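You operate a simulated robot arm through the tools that you are given. There is no shell and no other tool.

Carry out the task below with a simulated robot arm. There is one attempt and no reset: what you move stays moved.

JOB
Put things in order on the oak-top table top. At the end: the rye bread roll stands where the purple sponge stood; the narrow-necked jar stands where the blue short ice block stood; the purple sponge stands on top of the cream side plate; the blue short ice block stands where the rye bread roll stood; whatever was shut is shut again. Leave all else as you found it, and nothing knocked over.

Only the result counts: the job must be done as asked and must still hold three seconds after the hand-in. Knocking over, shifting, dropping, spilling or breaking anything else fails it.

ROBOT AND FRAMES
A 6-joint arm with a two-finger gripper, fixed in place. Base frame: the origin is on the floor under the middle of its stand, x ahead of it, y to its left, z up; the work surface is at about z = 780. Readings come in mm, degrees, newtons and seconds.
With the tool pointing down near the work surface it reaches from about 100 to 700 mm from the base axis. Its first joint turns from -66.0 to 66.0 degrees. Payload 2.45 kg.
Tool frame: the origin (TCP) lies between the finger pads and is the grasp point; the fingertips stand 30 mm ahead of it; z points along the fingers, y is the line along which they close. The gripper opens to 106 mm; its body begins 79 mm behind the TCP.
Orientation is told as [roll, pitch, yaw] about the base's x, y, z axes, in that order, counted from this pose: with the fingers straight down and closing along the base's y, the tool's x points along the base's -x, its y along +y and its z along -z.

CONTROLS
- The arm moves only by the tool servo_tool. Its argument "increments" is a list that holds one entry, the list of rows, each a list of 7 numbers: the shift along the tool's x, y, z in units of 25 mm (1.0 is 25 mm), then the turn, a rotation vector about the tool's x, y, z in units of 5 degrees (1.0 is 5 degrees), then the gripper command, from -1 (shut) to 1 (fully open), values between in proportion. In form: [[[dx, dy, dz, rx, ry, rz, claw], ...]]. A call has 1 to 20 rows; each row shifts and turns the commanded pose from where the row before left it, along the tool's axes as they then stand. A call with a number of a shift or a turn outside -1 to 1 is refused whole. Each row takes 0.2 s and may step no farther than 50 mm and 8.6 degrees from the row before; otherwise, or with a gripper value out of range, the whole call is refused. A pose out of reach is approached as far as the arm can. The call stops where the force on the tool passes 40 N (or 10 N more than at its start, if that is more) or the arm is blocked; 0.2 s more then pass. Each finger travels about 153 mm/s and halts on what it meets, pressing with about 45 N; the grip force reading is that of the motor and also rises with nothing between the fingers. The clock runs only during rows and for 0.2 s after the last one: add rows that do not move to give the fingers time. The reply holds the time, the measured pose of the TCP, the force on the tool along the base axes, the opening and the grip force, in the units named above and with some noise, with the torque about the TCP (base axes, N m) and any sound that the robot's microphone picked up.
- Cameras (640 x 400 px; columns grow to the right, rows downward): "scene" is fixed at [63.8, 416.8, 1405.9]; the picture's right is [-0.69, -0.72, 0.00], its down [-0.40, 0.39, -0.83] and it looks along [0.59, -0.57, -0.56] (base axes); focal length 325 px, centre (320, 200). "wrist" rides on the gripper at [76, -2, -106] in the tool frame; the picture's right is [0.02, 1.00, 0.00], its down [-0.78, 0.02, -0.62] and it looks along [-0.62, 0.01, 0.78] (tool axes); focal length 247 px, centre (320, 200). There is no depth. A picture from a camera that has moved, and an enlarged one, comes with that camera's place and axes in the base frame and with its lens.
- camera(camera): a new picture of that camera. The clock stands still meanwhile.
- inspect(camera, box): a new picture of the part [left, top, right, bottom] of that camera's present view, enlarged. The clock stands still meanwhile.
- close_job(): hands the job in; it is judged then, once.

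Nothing tells you positions but the pictures and the camera data. Unless the task says otherwise, let go and move clear before handing in.

The tools are called by a JSON object that holds its "fn" and its "kwargs". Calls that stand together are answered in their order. servo_tool: Moves the arm, as the interface text tells. Its arguments: {"type":"object","properties":{"increments":{"type":"array"}},"required":["increments"]} The other tools are called the same way: camera (camera) takes a picture; inspect (camera, box) takes an enlarged picture of a part of a camera's view; close_job () hands the job in.

At the start:

```text
time: 0.0
tcp_pos: [352.7, -78.5, 1107.1]
ee_rot: [0.0, 0.0, 0.0]
contact_force: [-0.1, 1.1, -0.2]
wrist_torque: [0.0, -0.01, -0.01]
finger_gap: 105.8
grip_force: 0.0
```

scene: 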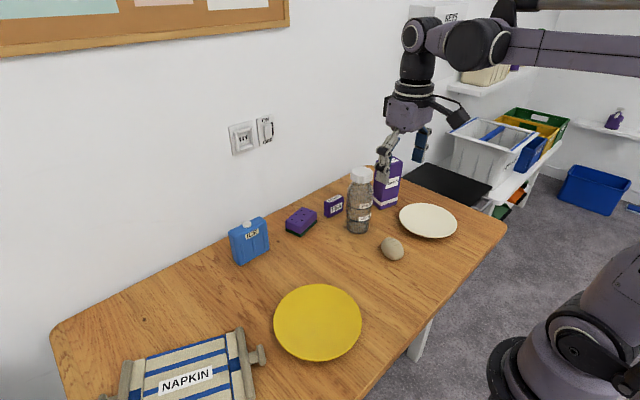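
wrist: 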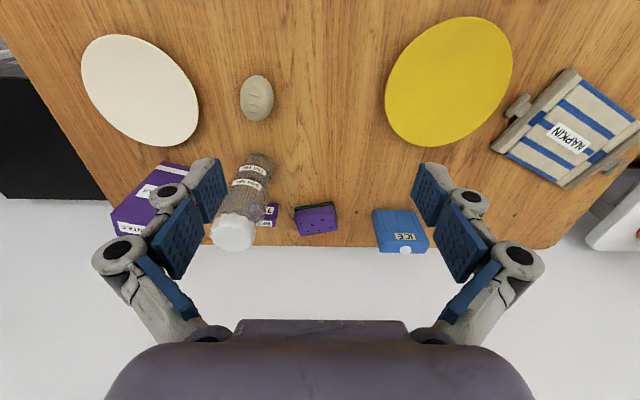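

I see a table with a yellow plate, cream plate, bread roll, narrow-necked jar, purple box, small tin, purple sponge, blue ice block and a napkin tray. I'll look at enlarged pictures first to locate things.

{"fn": "inspect", "kwargs": {"camera": "scene", "box": [210, 140, 370, 280]}}

{"fn": "inspect", "kwargs": {"camera": "scene", "box": [320, 140, 480, 280]}}

{"fn": "inspect", "kwargs": {"camera": "wrist", "box": [60, 20, 320, 260]}}

{"fn": "inspect", "kwargs": {"camera": "wrist", "box": [280, 20, 640, 260]}}

```text
2.86 times, centred on (290, 210) of scene
camera zoom: at [63.8, 416.8, 1405.9], right [-0.69, -0.72, 0.0], down [-0.4, 0.39, -0.83], along [0.59, -0.57, -0.56], focal length 930 px, centre (406, 171)
```

zoom: 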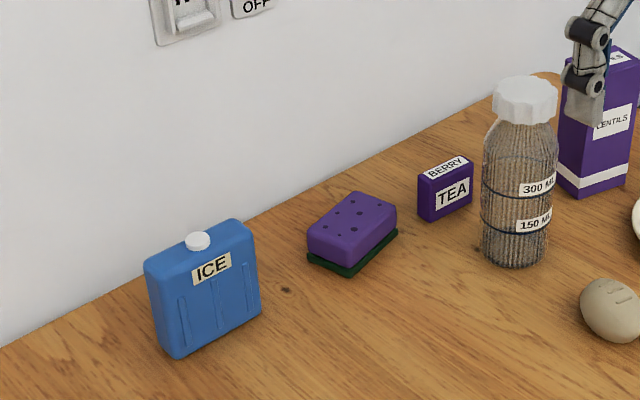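

```text
2.86 times, centred on (400, 210) of scene
camera zoom: at [63.8, 416.8, 1405.9], right [-0.69, -0.72, 0.0], down [-0.4, 0.39, -0.83], along [0.59, -0.57, -0.56], focal length 930 px, centre (91, 171)
```

zoom: 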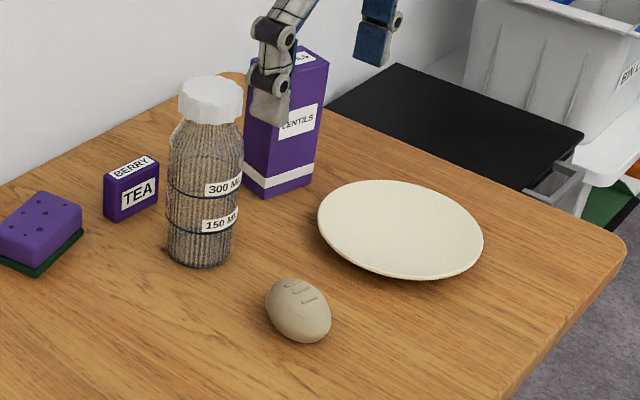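

```text
1.67 times, centred on (190, 140) of wrist
camera zoom: at [277.1, -79.9, 1213.9], right [-0.02, 1.0, 0.0], down [0.78, 0.02, 0.62], along [0.62, 0.01, -0.78], focal length 412 px, centre (537, 300)
```

zoom: 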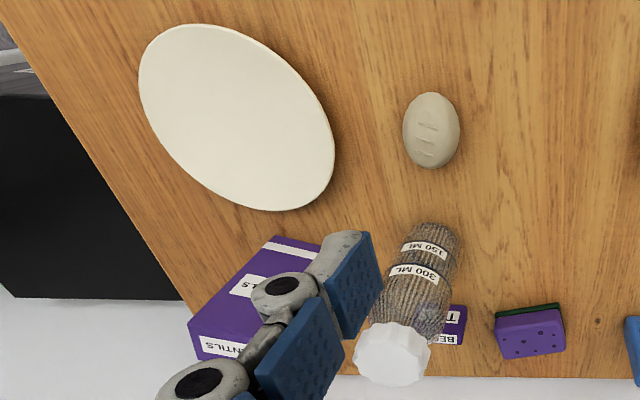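

```text
1.67 times, centred on (460, 140) of wrist
camera zoom: at [277.1, -79.9, 1213.9], right [-0.02, 1.0, 0.0], down [0.78, 0.02, 0.62], along [0.62, 0.01, -0.78], focal length 412 px, centre (87, 300)
```

zoom: 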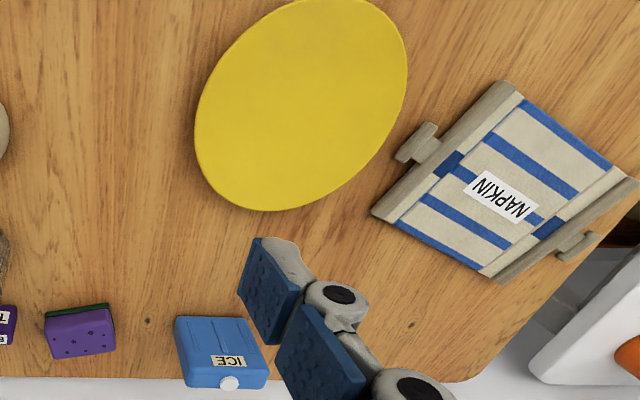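

The key objects are found roughly: roll near (399,-181), sponge near (661,-81), ice block near (668,100), jar near (535,-209), cream plate near (397,-372). I'll zoom in further to refine shapes before moving.

{"fn": "inspect", "kwargs": {"camera": "scene", "box": [330, 160, 410, 240]}}

{"fn": "inspect", "kwargs": {"camera": "scene", "box": [220, 200, 330, 280]}}

{"fn": "inspect", "kwargs": {"camera": "wrist", "box": [200, 140, 340, 260]}}

{"fn": "inspect", "kwargs": {"camera": "wrist", "box": [280, 170, 440, 270]}}

```text
5.00 times, centred on (370, 200) of scene
camera zoom: at [63.8, 416.8, 1405.9], right [-0.69, -0.72, 0.0], down [-0.4, 0.39, -0.83], along [0.59, -0.57, -0.56], focal length 1627 px, centre (70, 200)
```

zoom: 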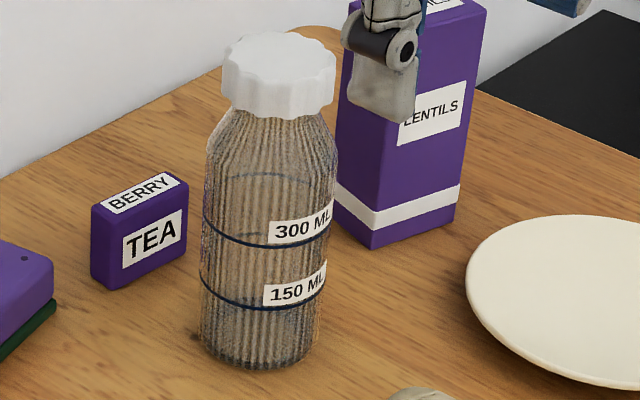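

```text
5.00 times, centred on (275, 240) of scene
camera zoom: at [63.8, 416.8, 1405.9], right [-0.69, -0.72, 0.0], down [-0.4, 0.39, -0.83], along [0.59, -0.57, -0.56], focal length 1627 px, centre (545, 0)
```

zoom: 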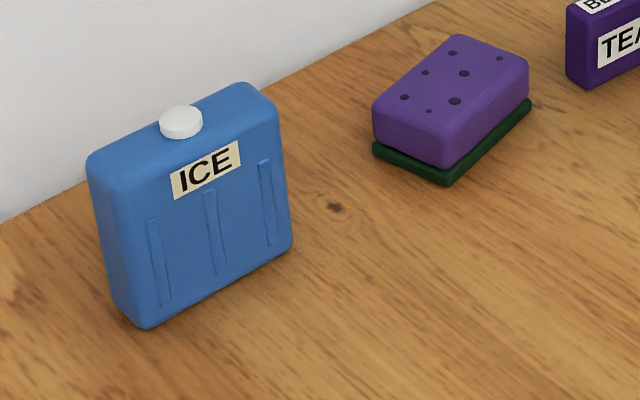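

```text
3.33 times, centred on (270, 200) of wrist
camera zoom: at [277.1, -79.9, 1213.9], right [-0.02, 1.0, 0.0], down [0.78, 0.02, 0.62], along [0.62, 0.01, -0.78], focal length 823 px, centre (487, 200)
```

zoom: 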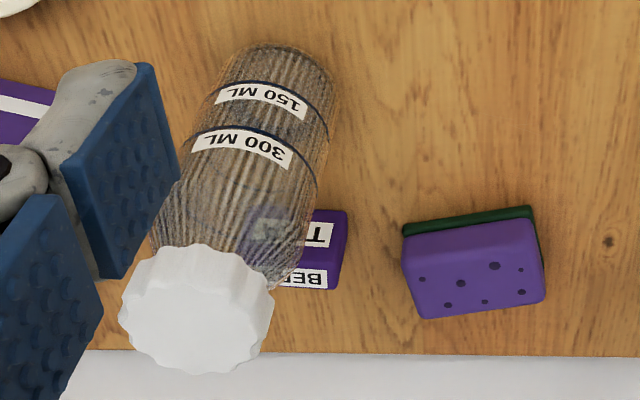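

```text
4.00 times, centred on (360, 220) of wrist
camera zoom: at [277.1, -79.9, 1213.9], right [-0.02, 1.0, 0.0], down [0.78, 0.02, 0.62], along [0.62, 0.01, -0.78], focal length 988 px, centre (160, 120)
```

zoom: 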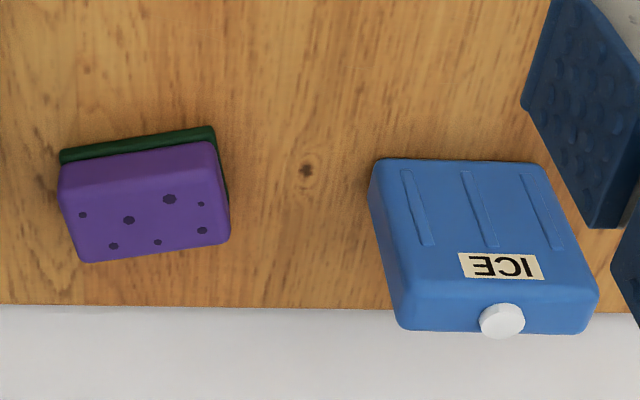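

Sizes are now clear: the sponge is about 90×55×40 mm, the ice block 97×31×93 mm, and the jar is 75 mm across and about 195 mm tall with its cap. I'll move to look down on the sponge from a safe height above the jar top.

{"fn": "servo_tool", "kwargs": {"increments": [[[-0.954, -0.044, 0.616, 0, 0, 0, 1], [-0.954, -0.044, 0.616, 0, 0, 0, 1], [-0.954, -0.044, 0.616, 0, 0, 0, 1], [-0.954, -0.044, 0.616, 0, 0, 0, 1], [-0.954, -0.044, 0.616, 0, 0, 0, 1], [0, 0, 0, 0, 0, 0, 1]]]}}

```text
time: 1.4
tcp_pos: [472.6, -80.8, 1028.6]
ee_rot: [-0.1, 0.0, 0.1]
contact_force: [0.0, 0.3, -1.0]
wrist_torque: [0.01, -0.01, 0.03]
finger_gap: 106.2
grip_force: 0.0
```

The arm is at (472,-81,1029) and tracks well. I'll take a wrist picture of the sponge and its neighbours.

{"fn": "camera", "kwargs": {"camera": "wrist"}}

{"fn": "inspect", "kwargs": {"camera": "wrist", "box": [230, 140, 410, 260]}}

```text
taken
camera wrist: at [397.0, -82.2, 1135.6], right [-0.02, 1.0, 0.0], down [0.78, 0.02, 0.62], along [0.62, 0.01, -0.78], focal length 247 px, centre (320, 200)
```

wrist: 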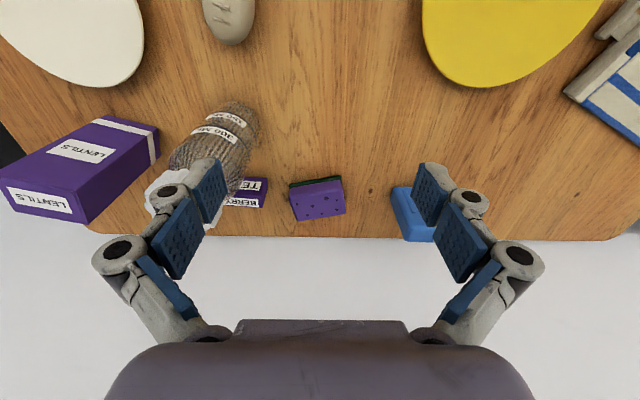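

```text
3.33 times, centred on (320, 200) of wrist
camera zoom: at [397.0, -82.2, 1135.6], right [-0.02, 1.0, 0.0], down [0.78, 0.02, 0.62], along [0.62, 0.01, -0.78], focal length 823 px, centre (320, 200)
```

zoom: 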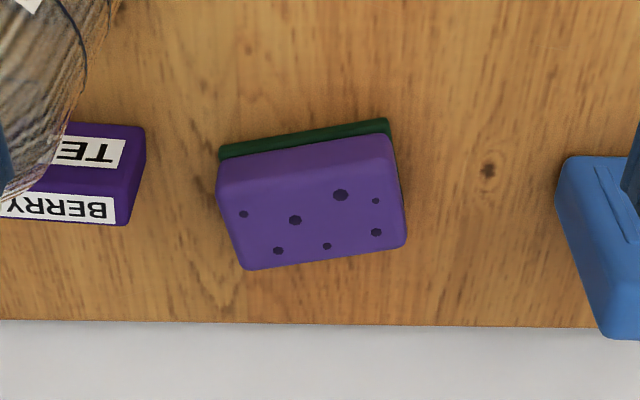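

The sponge centre is at (662,-81), with its long side turned about 13° from the y axis. I'll rotate the gripper to yaw -77° so it closes across the short side, with a partial opening.

{"fn": "servo_tool", "kwargs": {"increments": [[[0, 0, 0, 0, 0, 0.9625, 0.6], [0, 0, 0, 0, 0, 0.9625, 0.6], [0, 0, 0, 0, 0, 0.9625, 0.6], [0, 0, 0, 0, 0, 0.9625, 0.6], [0, 0, 0, 0, 0, 0.9625, 0.6], [0, 0, 0, 0, 0, 0.9625, 0.6], [0, 0, 0, 0, 0, 0.9625, 0.6], [0, 0, 0, 0, 0, 0.9625, 0.6], [0, 0, 0, 0, 0, 0.9625, 0.6], [0, 0, 0, 0, 0, 0.9625, 0.6], [0, 0, 0, 0, 0, 0.9625, 0.6], [0, 0, 0, 0, 0, 0.9625, 0.6], [0, 0, 0, 0, 0, 0.9625, 0.6], [0, 0, 0, 0, 0, 0.9625, 0.6], [0, 0, 0, 0, 0, 0.9625, 0.6], [0, 0, 0, 0, 0, 0.9625, 0.6], [0, 0, 0, 0, 0, 0, 0.6]]]}}

```text
time: 5.0
tcp_pos: [471.4, -85.6, 1031.3]
ee_rot: [0.0, 0.0, -77.0]
contact_force: [0.8, 0.5, 0.5]
wrist_torque: [-0.02, 0.0, 0.04]
finger_gap: 84.5
grip_force: 0.1
```

The rotation is done. I'll move above the sponge and stop at a safe height to check alignment.

{"fn": "servo_tool", "kwargs": {"increments": [[[-0.204, 0.9275, 0.35, 0, 0, 0, 0.6], [-0.204, 0.9275, 0.35, 0, 0, 0, 0.6], [-0.204, 0.9275, 0.35, 0, 0, 0, 0.6], [-0.204, 0.9275, 0.35, 0, 0, 0, 0.6], [-0.204, 0.9275, 0.35, 0, 0, 0, 0.6], [-0.204, 0.9275, 0.35, 0, 0, 0, 0.6], [-0.204, 0.9275, 0.35, 0, 0, 0, 0.6], [-0.204, 0.9275, 0.35, 0, 0, 0, 0.6], [0, 0, 0, 0, 0, 0, 0.6], [0, 0, 0, 0, 0, 0, 0.6]]]}}

{"fn": "camera", "kwargs": {"camera": "wrist"}}

{"fn": "camera", "kwargs": {"camera": "scene"}}

```text
time: 7.2
tcp_pos: [662.5, -83.6, 959.5]
ee_rot: [0.0, 0.0, -77.0]
contact_force: [-0.1, 0.0, -1.0]
wrist_torque: [-0.01, -0.01, 0.03]
finger_gap: 84.7
grip_force: 0.0
```

```text
taken
camera wrist: at [644.0, -9.7, 1066.9], right [0.97, 0.25, 0.0], down [0.19, -0.76, 0.62], along [0.15, -0.6, -0.78], focal length 247 px, centre (320, 200)
```

wrist: 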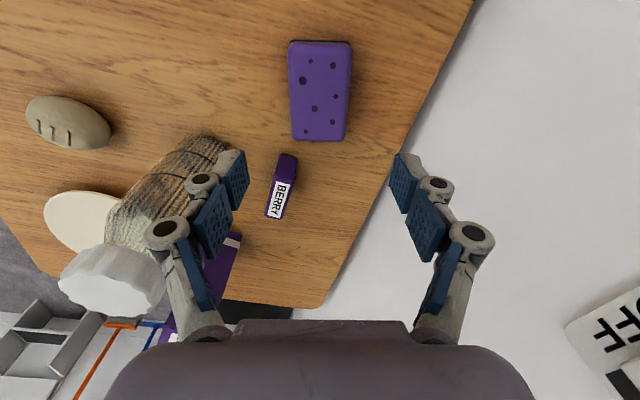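

```text
taken
```

scene: 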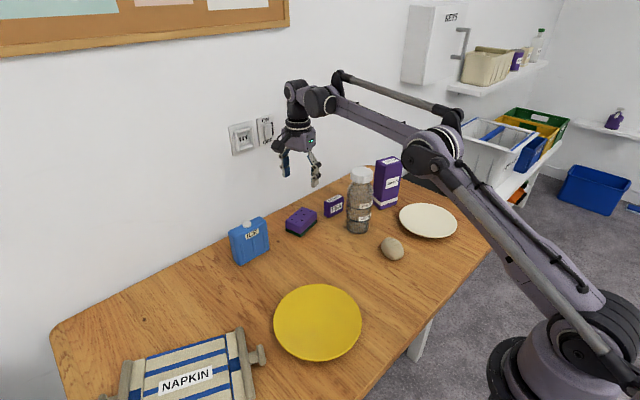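

The gripper is centred over the sponge with clearance to the wall. I'll descend to grasp height (TCP about 814).

{"fn": "servo_tool", "kwargs": {"increments": [[[0, 0, 0.75, 0, 0, 0, 0.6], [0, 0, 0.75, 0, 0, 0, 0.6], [0, 0, 0.75, 0, 0, 0, 0.6], [0, 0, 0.75, 0, 0, 0, 0.6], [0, 0, 0.75, 0, 0, 0, 0.6], [0, 0, 0.75, 0, 0, 0, 0.6], [0, 0, 0.5, 0, 0, 0, 0.6], [0, 0, 0.4, 0, 0, 0, 0.6], [0, 0, 0.3, 0, 0, 0, 0.6], [0, 0, 0, 0, 0, 0, 0.6], [0, 0, 0, 0, 0, 0, 0.6]]]}}

{"fn": "camera", "kwargs": {"camera": "wrist"}}

{"fn": "inspect", "kwargs": {"camera": "scene", "box": [240, 150, 380, 250]}}

```text
time: 9.6
tcp_pos: [662.9, -82.2, 816.6]
ee_rot: [0.0, -0.1, -77.1]
contact_force: [-0.8, 0.3, -0.1]
wrist_torque: [0.0, 0.01, -0.02]
finger_gap: 84.7
grip_force: 0.0
```

```text
taken
camera wrist: at [644.3, -8.2, 923.8], right [0.97, 0.25, 0.0], down [0.19, -0.76, 0.62], along [0.15, -0.6, -0.78], focal length 247 px, centre (320, 200)
```

wrist: 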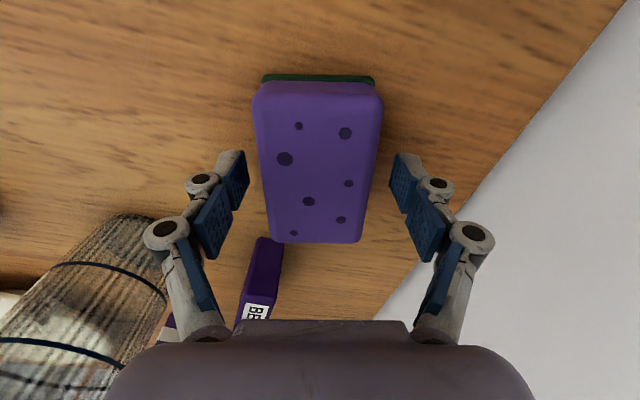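

```text
4.00 times, centred on (310, 200) of scene
camera zoom: at [63.8, 416.8, 1405.9], right [-0.69, -0.72, 0.0], down [-0.4, 0.39, -0.83], along [0.59, -0.57, -0.56], focal length 1301 px, centre (360, 200)
```

zoom: 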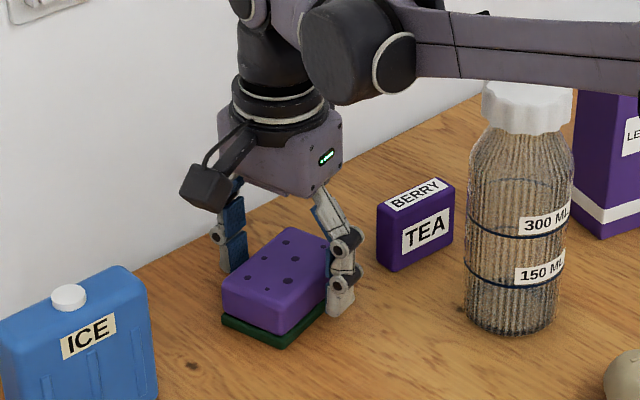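

The fingers straddle the sponge nicely. I'll close now.

{"fn": "servo_tool", "kwargs": {"increments": [[[0, 0, 0, 0, 0, 0, 0.2], [0, 0, 0, 0, 0, 0, 0], [0, 0, 0, 0, 0, 0, -1], [0, 0, 0, 0, 0, 0, -1], [0, 0, 0, 0, 0, 0, -1]]]}}

```text
time: 10.8
tcp_pos: [662.5, -82.5, 819.8]
ee_rot: [0.0, 0.0, -77.0]
contact_force: [-1.6, -0.7, 6.7]
wrist_torque: [0.01, 0.15, -0.01]
finger_gap: 56.5
grip_force: 45.1
```

The sponge is gripped at a 56 mm gap. I'll lift it straight up to about z=929 and check.

{"fn": "servo_tool", "kwargs": {"increments": [[[0, 0, -0.4, 0, 0, 0, -1], [0, 0, -0.8, 0, 0, 0, -1], [0, 0, -0.9, 0, 0, 0, -1], [0, 0, -0.9, 0, 0, 0, -1], [0, 0, -0.9, 0, 0, 0, -1], [0, 0, -0.6, 0, 0, 0, -1], [0, 0, 0, 0, 0, 0, -1]]]}}

{"fn": "camera", "kwargs": {"camera": "scene"}}

{"fn": "camera", "kwargs": {"camera": "wrist"}}

```text
time: 12.4
tcp_pos: [660.1, -82.4, 928.8]
ee_rot: [0.0, 0.1, -76.9]
contact_force: [0.2, 0.0, -0.7]
wrist_torque: [0.0, -0.02, -0.02]
finger_gap: 56.3
grip_force: 44.6
```

```text
taken
```

scene: 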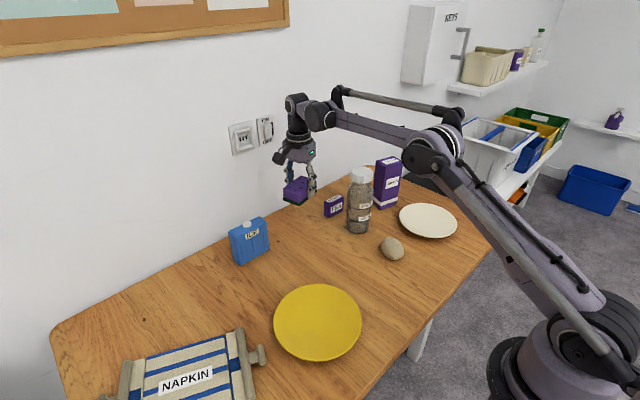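

```text
taken
camera wrist: at [642.0, -8.0, 1035.8], right [0.97, 0.25, 0.0], down [0.19, -0.76, 0.62], along [0.15, -0.6, -0.78], focal length 247 px, centre (320, 200)
```

wrist: 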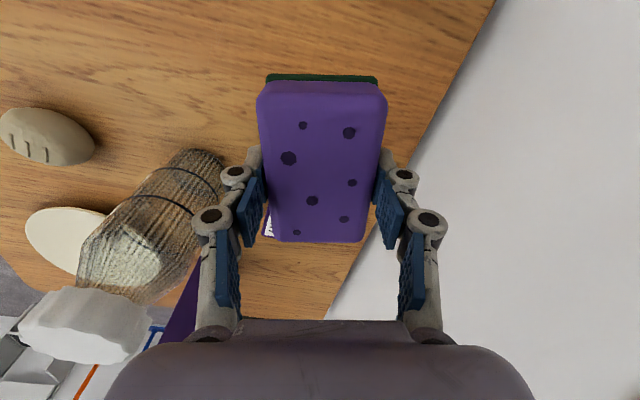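

The sponge is held firmly. I'll retreat in -x first, staying clear of the jar, then swing over towards the cream plate.

{"fn": "servo_tool", "kwargs": {"increments": [[[0.2905, -0.9107, 0, 0, 0, 0, -1], [0.2905, -0.9107, 0, 0, 0, 0, -1], [0.2905, -0.9107, 0, 0, 0, 0, -1], [0.2905, -0.9107, 0, 0, 0, 0, -1], [0.2905, -0.9107, 0, 0, 0, 0, -1], [0.2905, -0.9107, 0, 0, 0, 0, -1], [0.2905, -0.9107, 0, 0, 0, 0, -1], [0.2905, -0.9107, 0, 0, 0, 0, -1], [0.2905, -0.9107, 0, 0, 0, 0, -1], [0.2905, -0.9107, 0, 0, 0, 0, -1], [0.2905, -0.9107, 0, 0, 0, 0, -1], [0, 0, 0, 0, 0, 0, -1]]]}}

{"fn": "camera", "kwargs": {"camera": "wrist"}}

```text
time: 15.0
tcp_pos: [398.5, -60.7, 928.7]
ee_rot: [0.1, 0.1, -77.0]
contact_force: [-1.1, -0.3, 0.2]
wrist_torque: [0.03, -0.04, -0.02]
finger_gap: 56.5
grip_force: 44.9
```

```text
taken
camera wrist: at [380.9, 13.1, 1035.7], right [0.97, 0.25, 0.0], down [0.19, -0.76, 0.62], along [0.15, -0.6, -0.78], focal length 247 px, centre (320, 200)
```

wrist: 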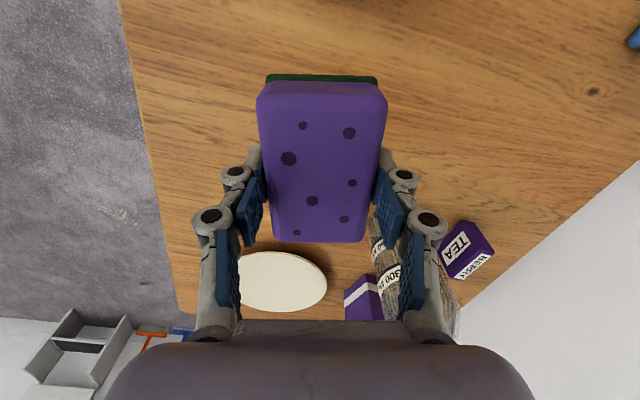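

Plate centre computes to about (400,-372) from both cameras. I'll move over the plate at this height.

{"fn": "servo_tool", "kwargs": {"increments": [[[-0.9354, -0.2159, 0, 0, 0, 0, -1], [-0.9354, -0.2159, 0, 0, 0, 0, -1], [-0.9354, -0.2159, 0, 0, 0, 0, -1], [-0.9354, -0.2159, 0, 0, 0, 0, -1], [-0.9354, -0.2159, 0, 0, 0, 0, -1], [-0.9354, -0.2159, 0, 0, 0, 0, -1], [-0.9354, -0.2159, 0, 0, 0, 0, -1], [-0.9354, -0.2159, 0, 0, 0, 0, -1], [-0.9354, -0.2159, 0, 0, 0, 0, -1], [-0.9354, -0.2159, 0, 0, 0, 0, -1], [-0.9354, -0.2159, 0, 0, 0, 0, -1], [-0.9354, -0.2159, 0, 0, 0, 0, -1], [-0.9354, -0.2159, 0, 0, 0, 0, -1], [0, 0, 0, 0, 0, 0, -1]]]}}

{"fn": "camera", "kwargs": {"camera": "wrist"}}

{"fn": "inspect", "kwargs": {"camera": "scene", "box": [340, 130, 500, 270]}}

```text
time: 18.0
tcp_pos: [399.0, -373.5, 931.0]
ee_rot: [0.0, 0.0, -76.9]
contact_force: [0.8, -0.3, -0.5]
wrist_torque: [0.0, -0.01, 0.05]
finger_gap: 56.2
grip_force: 45.4
```

```text
taken
camera wrist: at [380.7, -299.3, 1037.4], right [0.97, 0.25, 0.0], down [0.19, -0.76, 0.62], along [0.15, -0.6, -0.78], focal length 247 px, centre (320, 200)
```

wrist: 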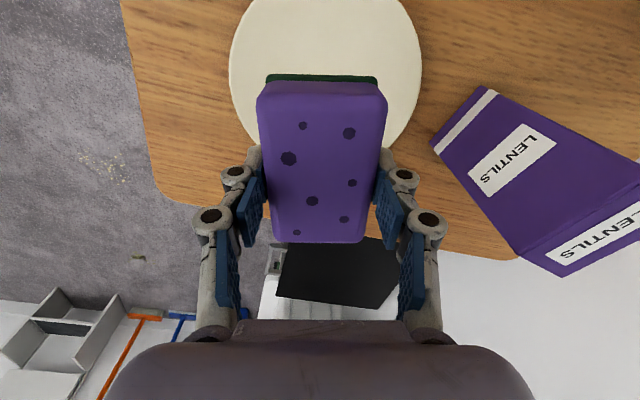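

```text
2.86 times, centred on (420, 200) of scene
camera zoom: at [63.8, 416.8, 1405.9], right [-0.69, -0.72, 0.0], down [-0.4, 0.39, -0.83], along [0.59, -0.57, -0.56], focal length 930 px, centre (34, 200)
```

zoom: 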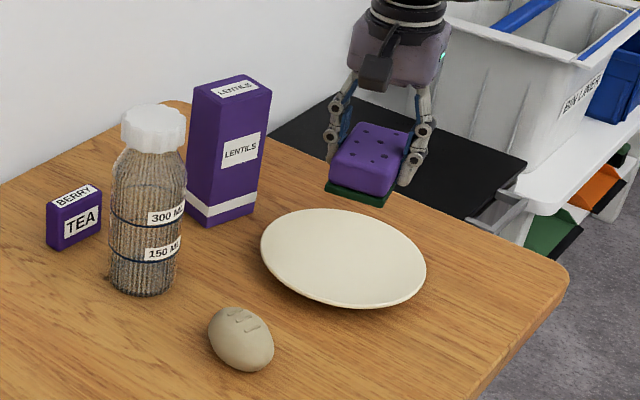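

The sponge is over the plate centre, with the lentils box clear of the gripper. I'll lower to just above the plate surface.

{"fn": "servo_tool", "kwargs": {"increments": [[[0, 0.03, 0.7, 0, 0, 0, -1], [0, 0.03, 0.8, 0, 0, 0, -1], [0, 0, 0.8, 0, 0, 0, -1], [0, 0, 0.7, 0, 0, 0, -1], [0, 0, 0.5, 0, 0, 0, -1], [0, 0, 0.3, 0, 0, 0, -1], [0, 0, 0, 0, 0, 0, -1]]]}}

{"fn": "inspect", "kwargs": {"camera": "scene", "box": [380, 170, 480, 260]}}

```text
time: 19.6
tcp_pos: [400.6, -370.8, 835.3]
ee_rot: [0.1, -0.1, -77.0]
contact_force: [-0.2, 0.5, -0.5]
wrist_torque: [-0.02, 0.0, 0.0]
finger_gap: 56.6
grip_force: 45.5
```

```text
4.44 times, centred on (430, 215) of scene
camera zoom: at [63.8, 416.8, 1405.9], right [-0.69, -0.72, 0.0], down [-0.4, 0.39, -0.83], along [0.59, -0.57, -0.56], focal length 1446 px, centre (-169, 133)
```

zoom: 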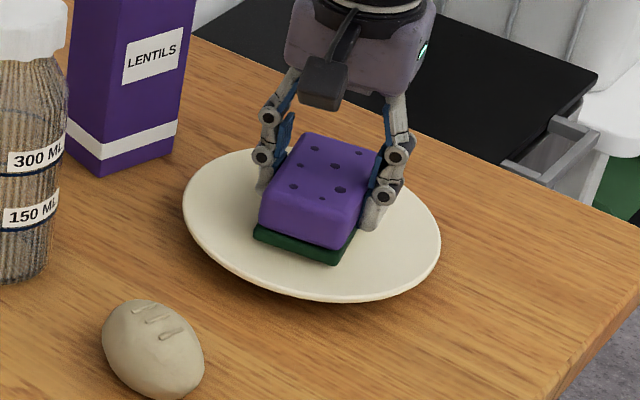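

Still about 10 mm or so above the plate. I'll lower in small steps to feel for contact.

{"fn": "servo_tool", "kwargs": {"increments": [[[0, 0, 0.1, 0, 0, 0, -1], [0, 0, 0.1, 0, 0, 0, -1], [0, 0, 0, 0, 0, 0, -1]]]}}

{"fn": "servo_tool", "kwargs": {"increments": [[[0, 0, 0.1, 0, 0, 0, -1], [0, 0, 0, 0, 0, 0, -1]]]}}

{"fn": "servo_tool", "kwargs": {"increments": [[[0, 0, 0.08, 0, 0, 0, -1], [0, 0, 0, 0, 0, 0, -1]]]}}

```text
time: 20.4
tcp_pos: [401.2, -371.0, 830.1]
ee_rot: [0.1, 0.0, -76.9]
contact_force: [2.1, 6.5, 32.8]
wrist_torque: [-0.97, 0.35, 0.04]
finger_gap: 56.8
grip_force: 45.1
```

```text
time: 20.8
tcp_pos: [401.1, -369.7, 831.4]
ee_rot: [0.0, 0.2, -76.8]
contact_force: [-1.2, 3.4, 12.1]
wrist_torque: [-0.24, 0.2, -0.06]
finger_gap: 56.9
grip_force: 45.4
stopped in row 1: the force on the tool passed its limit at 48 N (the readings are from after the stop); the commanded pose is now the measured one
```

```text
time: 21.3
tcp_pos: [401.9, -368.4, 830.1]
ee_rot: [0.2, 0.1, -76.8]
contact_force: [-0.8, 2.7, 11.6]
wrist_torque: [-0.1, 0.13, 0.01]
finger_gap: 56.5
grip_force: 45.4
stopped in row 2: the force on the tool passed its limit at 42 N (the readings are from after the stop); the commanded pose is now the measured one
```

The sponge is in contact with the plate (about 12 N pressing). I'll look before letting go.

{"fn": "inspect", "kwargs": {"camera": "scene", "box": [380, 170, 480, 260]}}

{"fn": "camera", "kwargs": {"camera": "wrist"}}

```text
4.44 times, centred on (430, 215) of scene
camera zoom: at [63.7, 417.0, 1405.8], right [-0.69, -0.72, 0.0], down [-0.4, 0.39, -0.83], along [0.59, -0.57, -0.56], focal length 1446 px, centre (-169, 133)
```

zoom: 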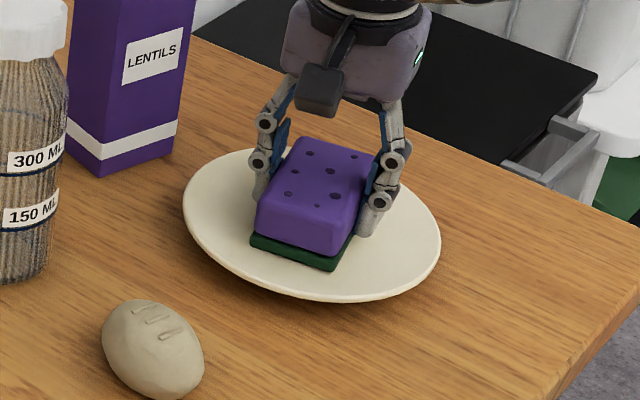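

```text
taken
camera wrist: at [383.6, -296.2, 936.8], right [0.97, 0.25, 0.0], down [0.2, -0.76, 0.62], along [0.15, -0.6, -0.79], focal length 247 px, centre (320, 200)
```

wrist: 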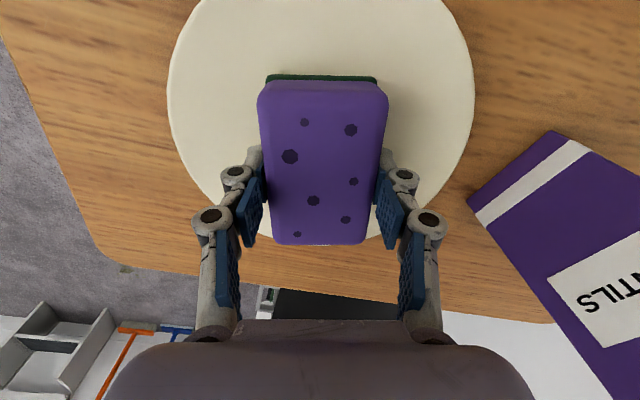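

The sponge sits squarely on the plate. I'll release gently to about 78 mm and then rise.

{"fn": "servo_tool", "kwargs": {"increments": [[[0, 0, 0, 0, 0, 0, 0.15], [0, 0, 0, 0, 0, 0, 0.3], [0, 0, 0, 0, 0, 0, 0.45], [0, 0, 0, 0, 0, 0, 0.45]]]}}

{"fn": "inspect", "kwargs": {"camera": "scene", "box": [380, 170, 480, 260]}}

```text
time: 22.3
tcp_pos: [402.1, -370.2, 829.6]
ee_rot: [0.1, 0.2, -76.8]
contact_force: [-0.2, 0.2, 0.2]
wrist_torque: [-0.01, 0.02, 0.01]
finger_gap: 76.6
grip_force: 0.2
```

```text
4.44 times, centred on (430, 215) of scene
camera zoom: at [63.8, 416.8, 1405.9], right [-0.69, -0.72, 0.0], down [-0.4, 0.39, -0.83], along [0.59, -0.57, -0.56], focal length 1446 px, centre (-169, 133)
```

zoom: 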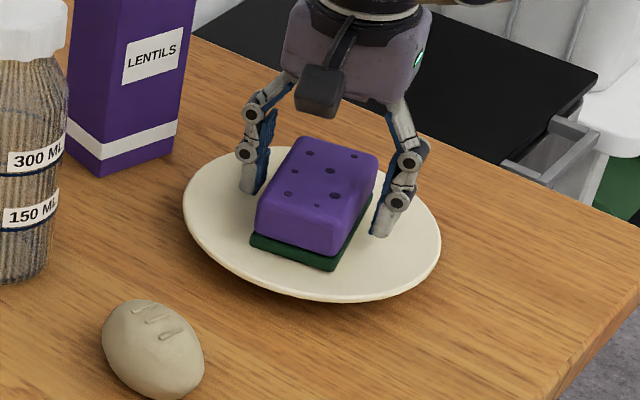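

Released cleanly. I'll rise, move back to a viewpoint for the bread roll and turn the gripper back to yaw 0.

{"fn": "servo_tool", "kwargs": {"increments": [[[0, 0, -0.5, 0, 0, 0, 0.45], [0, 0, -0.9, 0, 0, 0, 0.45], [0, 0, -0.95, 0, 0, 0, 0.45], [0, 0, -0.95, 0, 0, 0, 0.45], [0, 0, -0.95, 0, 0, 0, 0.45], [0, 0, -0.95, 0, 0, 0, 0.45], [0.93, -0.296, 0, 0, 0, 0, 0.45], [0.93, -0.296, 0, 0, 0, 0, 0.45], [0.93, -0.296, 0, 0, 0, 0, 0.45], [0.93, -0.296, 0, 0, 0, 0, 0.45], [0.93, -0.296, 0, 0, 0, 0, 0.45], [0.93, -0.296, 0, 0, 0, 0, 0.45], [0.93, -0.296, 0, 0, 0, 0, 0.45], [0.93, -0.296, 0, 0, 0, 0, 0.45], [0.93, -0.296, 0, 0, 0, 0, 0.45], [0, 0, 0, 0, 0, 0, 0.45]]]}}

{"fn": "servo_tool", "kwargs": {"increments": [[[0, 0, 0, 0, 0, -0.96, 0.6], [0, 0, 0, 0, 0, -0.96, 0.6], [0, 0, 0, 0, 0, -0.96, 0.6], [0, 0, 0, 0, 0, -0.96, 0.6], [0, 0, 0, 0, 0, -0.96, 0.6], [0, 0, 0, 0, 0, -0.96, 0.6], [0, 0, 0, 0, 0, -0.96, 0.6], [0, 0, 0, 0, 0, -0.96, 0.6], [0, 0, 0, 0, 0, -0.96, 0.6], [0, 0, 0, 0, 0, -0.96, 0.6], [0, 0, 0, 0, 0, -0.96, 0.6], [0, 0, 0, 0, 0, -0.96, 0.6], [0, 0, 0, 0, 0, -0.96, 0.6], [0, 0, 0, 0, 0, -0.96, 0.6], [0, 0, 0, 0, 0, -0.96, 0.6], [0, 0, 0, 0, 0, -0.96, 0.6], [0, 0, 0, 0, 0, 0, 0.6]]]}}

{"fn": "camera", "kwargs": {"camera": "wrist"}}

{"fn": "camera", "kwargs": {"camera": "scene"}}

```text
time: 25.7
tcp_pos: [290.5, -183.2, 960.5]
ee_rot: [0.2, 0.2, -76.8]
contact_force: [1.3, -0.1, -0.2]
wrist_torque: [-0.02, -0.01, 0.02]
finger_gap: 76.5
grip_force: 0.1
```

```text
time: 29.3
tcp_pos: [289.9, -182.9, 960.7]
ee_rot: [0.3, 0.1, 0.1]
contact_force: [-0.1, 0.0, 0.6]
wrist_torque: [-0.01, 0.0, -0.01]
finger_gap: 84.5
grip_force: 0.0
```

```text
taken
camera wrist: at [213.7, -185.4, 1066.8], right [-0.02, 1.0, 0.0], down [0.78, 0.02, 0.62], along [0.62, 0.02, -0.78], focal length 247 px, centre (320, 200)
```

wrist: 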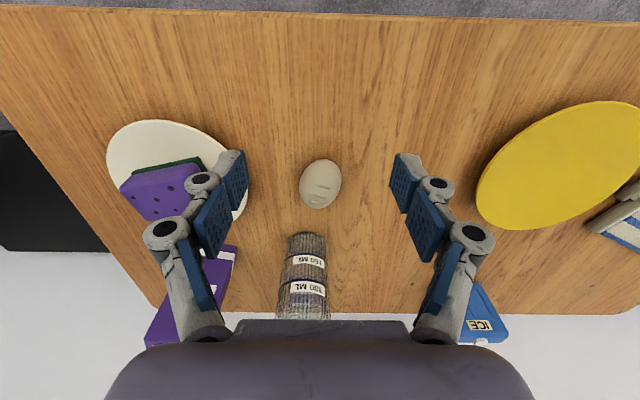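

```text
taken
```

scene: 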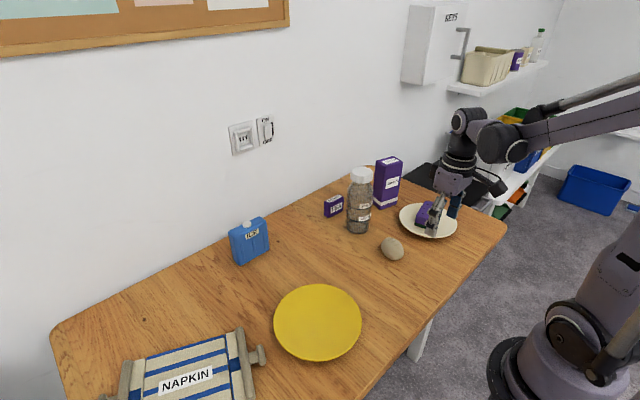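

The roll is directly ahead in view. I'll zoom in to measure its centre and axis, and the jar base too.

{"fn": "inspect", "kwargs": {"camera": "wrist", "box": [260, 140, 380, 220]}}

{"fn": "inspect", "kwargs": {"camera": "wrist", "box": [240, 220, 360, 330]}}

{"fn": "inspect", "kwargs": {"camera": "wrist", "box": [90, 100, 270, 240]}}

{"fn": "inspect", "kwargs": {"camera": "scene", "box": [370, 220, 420, 270]}}

```text
5.00 times, centred on (320, 180) of wrist
camera zoom: at [213.7, -185.4, 1066.8], right [-0.02, 1.0, 0.0], down [0.78, 0.02, 0.62], along [0.62, 0.02, -0.78], focal length 1235 px, centre (320, 300)
```

zoom: 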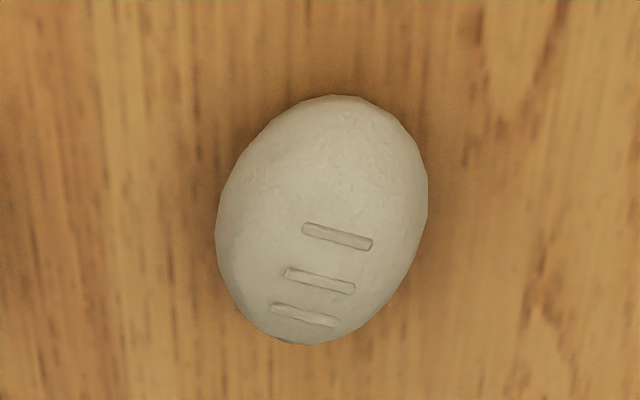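

```text
3.64 times, centred on (300, 275) of wrist
camera zoom: at [213.7, -185.4, 1066.8], right [-0.02, 1.0, 0.0], down [0.78, 0.02, 0.62], along [0.62, 0.02, -0.78], focal length 898 px, centre (393, -73)
```

zoom: 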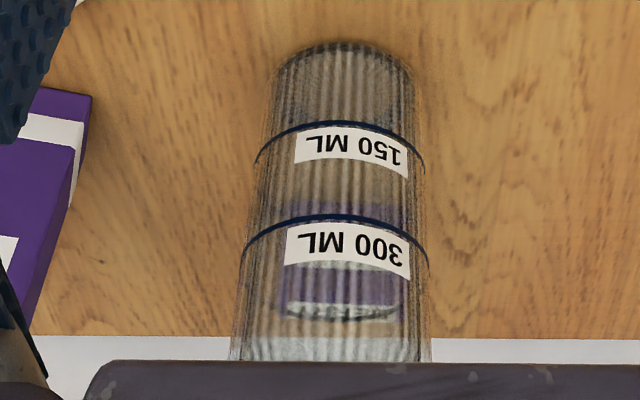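

```text
2.86 times, centred on (180, 170) of wrist
camera zoom: at [213.7, -185.4, 1066.8], right [-0.02, 1.0, 0.0], down [0.78, 0.02, 0.62], along [0.62, 0.02, -0.78], focal length 706 px, centre (720, 286)
```

zoom: 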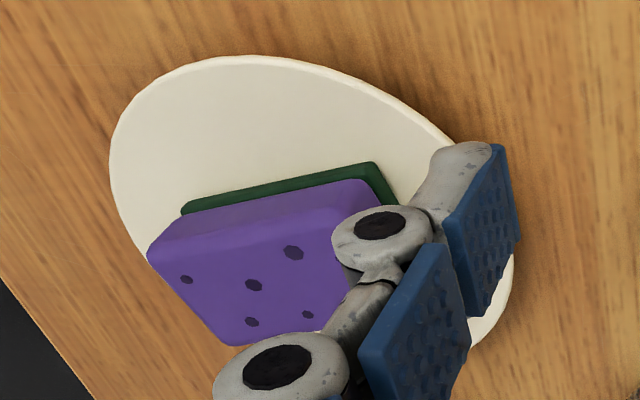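

```text
8.00 times, centred on (395, 245) of scene
camera zoom: at [63.8, 416.8, 1405.9], right [-0.69, -0.72, 0.0], down [-0.4, 0.39, -0.83], along [0.59, -0.57, -0.56], focal length 2603 px, centre (-280, -160)
```

zoom: 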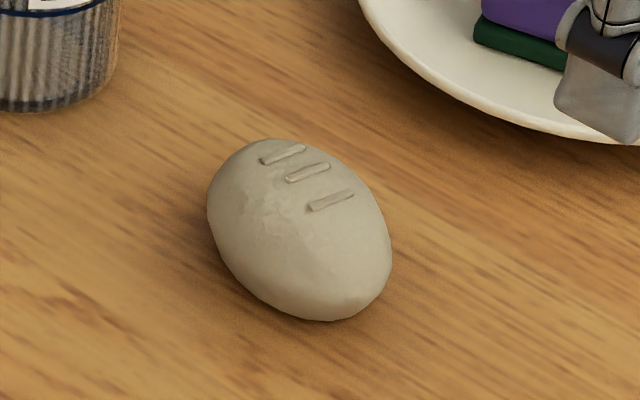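

The roll's centre is about (398,-180) and its long axis is turned about -16°. I'll move above it and turn to yaw -16°.

{"fn": "servo_tool", "kwargs": {"increments": [[[-0.864, 0.024, 0.48, 0, 0, 0, 0.6], [-0.864, 0.024, 0.48, 0, 0, 0, 0.6], [-0.864, 0.024, 0.48, 0, 0, 0, 0.6], [-0.864, 0.024, 0.48, 0, 0, 0, 0.6], [-0.864, 0.024, 0.48, 0, 0, 0, 0.6], [0, 0, 0, 0.04, -0.02, 0.8, 0.6], [0, 0, 0, 0, 0, 0.8, 0.6], [0, 0, 0, 0, 0, 0.8, 0.6], [0, 0, 0, 0, 0, 0.8, 0.6], [0, 0, 0, 0, 0, 0, 0.6], [0, 0, 0, 0, 0, 0, 0.6]]]}}

{"fn": "camera", "kwargs": {"camera": "wrist"}}

```text
time: 31.7
tcp_pos: [397.7, -180.3, 900.6]
ee_rot: [0.1, -0.1, -16.1]
contact_force: [-0.2, 0.1, -0.2]
wrist_torque: [0.03, -0.02, -0.03]
finger_gap: 84.6
grip_force: 0.1
```

```text
taken
camera wrist: at [324.2, -160.4, 1006.7], right [0.26, 0.97, 0.0], down [0.76, -0.2, 0.62], along [0.6, -0.16, -0.78], focal length 247 px, centre (320, 200)
```

wrist: 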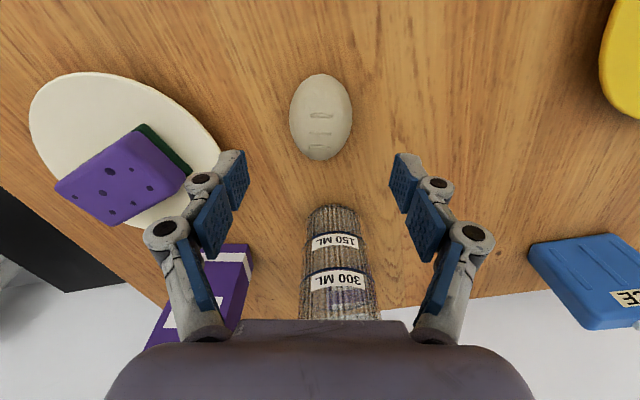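

Well aligned over the roll. I'll descend to z≈814 and close.

{"fn": "servo_tool", "kwargs": {"increments": [[[0, 0, 0.8, 0, 0, 0, 0.6], [0, 0, 0.8, 0, 0, 0, 0.6], [0, 0, 0.8, 0, 0, 0, 0.6], [0, 0, 0.6, 0, 0, 0, 0.6], [0, 0, 0.3, 0, 0, 0, 0.6], [0, 0, 0.16, 0, 0, 0, 0.6], [0, 0, 0, 0, 0, 0, 0.6], [0, 0, 0, 0, 0, 0, 0.6]]]}}

{"fn": "camera", "kwargs": {"camera": "wrist"}}

{"fn": "inspect", "kwargs": {"camera": "scene", "box": [340, 180, 440, 280]}}

```text
time: 33.5
tcp_pos: [399.1, -179.5, 812.8]
ee_rot: [0.2, -0.1, -16.0]
contact_force: [0.0, -0.2, 0.6]
wrist_torque: [0.01, -0.04, 0.01]
finger_gap: 85.0
grip_force: 0.1
```

```text
taken
camera wrist: at [324.7, -159.8, 919.4], right [0.26, 0.97, 0.0], down [0.76, -0.2, 0.62], along [0.6, -0.16, -0.78], focal length 247 px, centre (320, 200)
```

wrist: 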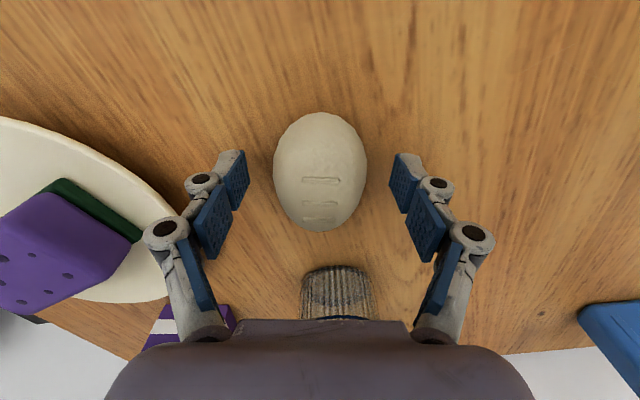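

```text
4.00 times, centred on (390, 230) of scene
camera zoom: at [63.8, 416.8, 1405.9], right [-0.69, -0.72, 0.0], down [-0.4, 0.39, -0.83], along [0.59, -0.57, -0.56], focal length 1301 px, centre (40, 80)
```

zoom: 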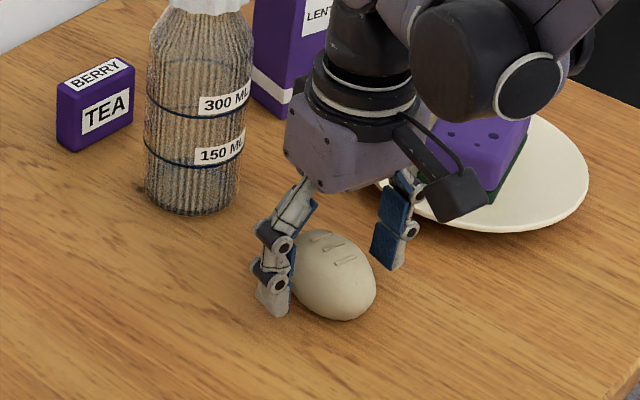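

The fingers are centred around the roll. I'll close on it.

{"fn": "servo_tool", "kwargs": {"increments": [[[0, 0, 0, 0, 0, 0, 0.2], [0, 0, 0, 0, 0, 0, 0.05], [0, 0, 0, 0, 0, 0, -1], [0, 0, 0, 0, 0, 0, -1], [0, 0, 0, 0, 0, 0, -1]]]}}

```text
time: 34.7
tcp_pos: [397.4, -180.0, 813.5]
ee_rot: [0.0, -0.2, -16.0]
contact_force: [1.3, -1.6, 14.2]
wrist_torque: [0.02, -0.03, 0.0]
finger_gap: 53.0
grip_force: 45.3
```

The roll is gripped (53 mm gap). I'll lift it, swing left to stay clear of the jar, then move forward over the sponge's old spot.

{"fn": "servo_tool", "kwargs": {"increments": [[[0, 0, -0.4, 0, 0, 0, -1], [0, 0, -0.8, 0, 0, 0, -1], [0, 0, -0.9, 0, 0, 0, -1], [0, 0, -0.9, 0, 0, 0, -1], [0, 0, -0.9, 0, 0, 0, -1], [0, 0, -0.74, 0, 0, 0, -1], [0.0521, 0.956, 0, 0, 0, 0, -1], [0.0521, 0.956, 0, 0, 0, 0, -1], [0.0521, 0.956, 0, 0, 0, 0, -1], [0.0521, 0.956, 0, 0, 0, 0, -1], [0.0521, 0.956, 0, 0, 0, 0, -1], [0.0521, 0.956, 0, 0, 0, 0, -1], [0, 0, 0, 0, 0, 0, -1]]]}}

{"fn": "camera", "kwargs": {"camera": "wrist"}}

{"fn": "camera", "kwargs": {"camera": "scene"}}

```text
time: 37.5
tcp_pos: [429.4, -41.7, 929.7]
ee_rot: [0.1, -0.1, -16.0]
contact_force: [0.1, 0.4, -0.2]
wrist_torque: [0.0, -0.02, 0.02]
finger_gap: 53.1
grip_force: 45.0
```

```text
taken
camera wrist: at [356.2, -20.8, 1036.1], right [0.26, 0.97, 0.0], down [0.76, -0.2, 0.62], along [0.6, -0.16, -0.78], focal length 247 px, centre (320, 200)
```

wrist: 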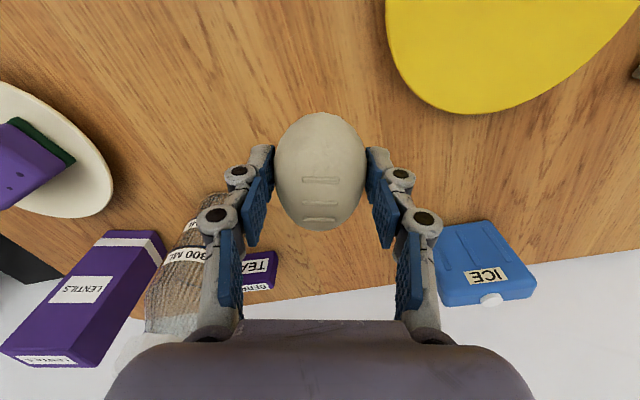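

```text
taken
```

scene: 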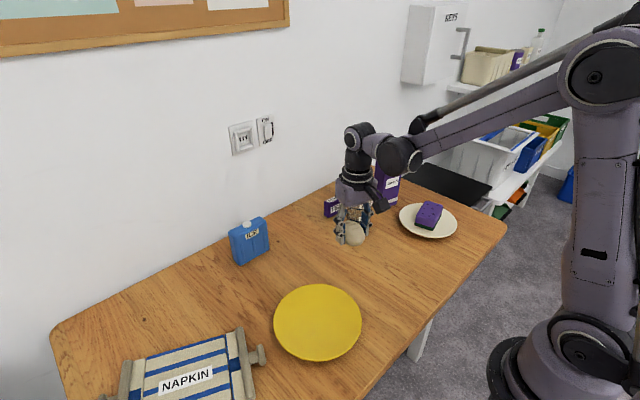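

The roll is secure. I'll move over the sponge's old spot at (662,-81).

{"fn": "servo_tool", "kwargs": {"increments": [[[-0.937, 0.0981, 0, 0, 0, 0, -1], [-0.937, 0.0981, 0, 0, 0, 0, -1], [-0.937, 0.0981, 0, 0, 0, 0, -1], [-0.937, 0.0981, 0, 0, 0, 0, -1], [-0.937, 0.0981, 0, 0, 0, 0, -1], [-0.937, 0.0981, 0, 0, 0, 0, -1], [-0.937, 0.0981, 0, 0, 0, 0, -1], [-0.937, 0.0981, 0, 0, 0, 0, -1], [-0.937, 0.0981, 0, 0, 0, 0, -1], [-0.937, 0.0981, 0, 0, 0, 0, -1], [0, 0, 0, 0, 0, 0, -1], [0, 0, 0, 0, 0, 0, -1]]]}}

{"fn": "camera", "kwargs": {"camera": "wrist"}}

{"fn": "inspect", "kwargs": {"camera": "scene", "box": [240, 110, 400, 250]}}

```text
time: 40.1
tcp_pos: [661.9, -79.1, 930.7]
ee_rot: [0.1, -0.2, -16.1]
contact_force: [0.4, 0.1, -0.7]
wrist_torque: [-0.01, -0.03, 0.0]
finger_gap: 53.1
grip_force: 44.9
```

```text
taken
camera wrist: at [588.7, -59.6, 1038.2], right [0.26, 0.97, 0.0], down [0.76, -0.2, 0.62], along [0.6, -0.16, -0.78], focal length 247 px, centre (320, 200)
```

wrist: 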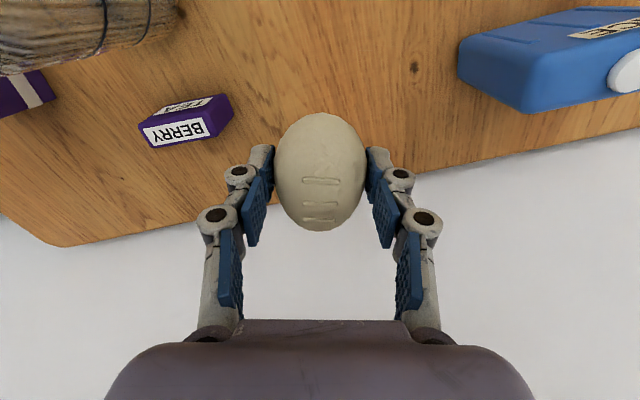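

```text
2.86 times, centred on (320, 180) of scene
camera zoom: at [63.8, 416.8, 1405.9], right [-0.69, -0.72, 0.0], down [-0.4, 0.39, -0.83], along [0.59, -0.57, -0.56], focal length 930 px, centre (320, 257)
```

zoom: 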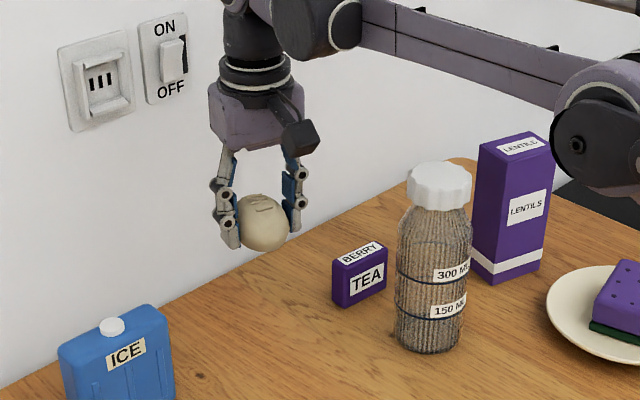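

Positioned above the spot with tea box clear. I'll lower to just above the table.

{"fn": "servo_tool", "kwargs": {"increments": [[[0, 0, 0.8, 0, 0, 0, -1], [0, 0, 0.9, 0, 0, 0, -1], [0, 0, 0.9, 0, 0, 0, -1], [0, 0, 0.8, 0, 0, 0, -1], [0, 0, 0.6, 0, 0, 0, -1], [0, 0, 0.4, 0, 0, 0, -1], [0, 0, 0.1, 0, 0, 0, -1], [0, 0, 0, 0, 0, 0, -1]]]}}

```text
time: 41.9
tcp_pos: [660.7, -80.0, 817.0]
ee_rot: [0.1, -0.1, -16.0]
contact_force: [-0.1, -0.2, -0.2]
wrist_torque: [-0.04, 0.0, 0.02]
finger_gap: 53.2
grip_force: 45.0
```

{"fn": "servo_tool", "kwargs": {"increments": [[[0, 0, 0.06, 0, 0, 0, -1], [0, 0, 0.06, 0, 0, 0, -1], [0, 0, 0, 0, 0, 0, -1]]]}}

```text
time: 42.7
tcp_pos: [661.5, -79.2, 813.6]
ee_rot: [0.1, -0.2, -16.0]
contact_force: [-0.7, -0.4, -1.1]
wrist_torque: [0.0, -0.02, 0.03]
finger_gap: 53.1
grip_force: 44.6
```

No contact yet; I'll continue with very small steps.

{"fn": "servo_tool", "kwargs": {"increments": [[[0, 0, 0.04, 0, 0, 0, -1], [0, 0, 0, 0, 0, 0, -1]]]}}

```text
time: 43.3
tcp_pos: [661.2, -80.0, 813.9]
ee_rot: [0.1, -0.1, -15.9]
contact_force: [-0.3, -1.0, -0.8]
wrist_torque: [0.0, 0.01, 0.02]
finger_gap: 52.9
grip_force: 45.4
```

{"fn": "servo_tool", "kwargs": {"increments": [[[0, 0, 0.04, 0, 0, 0, -1], [0, 0, 0, 0, 0, 0, -1]]]}}

{"fn": "inspect", "kwargs": {"camera": "scene", "box": [260, 180, 340, 250]}}

```text
time: 43.9
tcp_pos: [661.4, -79.5, 814.0]
ee_rot: [-0.1, -0.1, -16.0]
contact_force: [0.9, -1.1, 8.9]
wrist_torque: [-0.02, -0.02, 0.02]
finger_gap: 53.2
grip_force: 45.7
```

```text
5.71 times, centred on (300, 215) of scene
camera zoom: at [63.7, 416.8, 1405.9], right [-0.69, -0.72, 0.0], down [-0.4, 0.39, -0.83], along [0.59, -0.57, -0.56], focal length 1859 px, centre (434, 114)
```

zoom: 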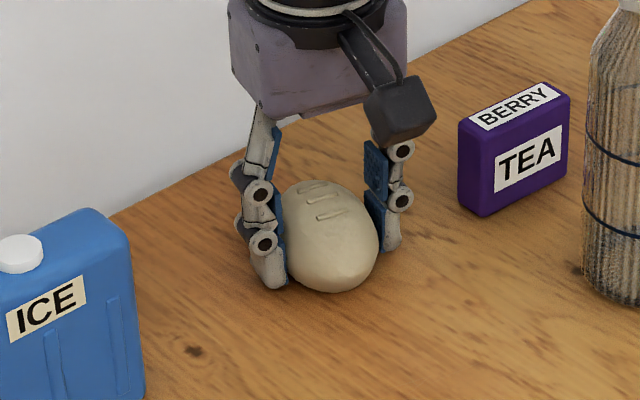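

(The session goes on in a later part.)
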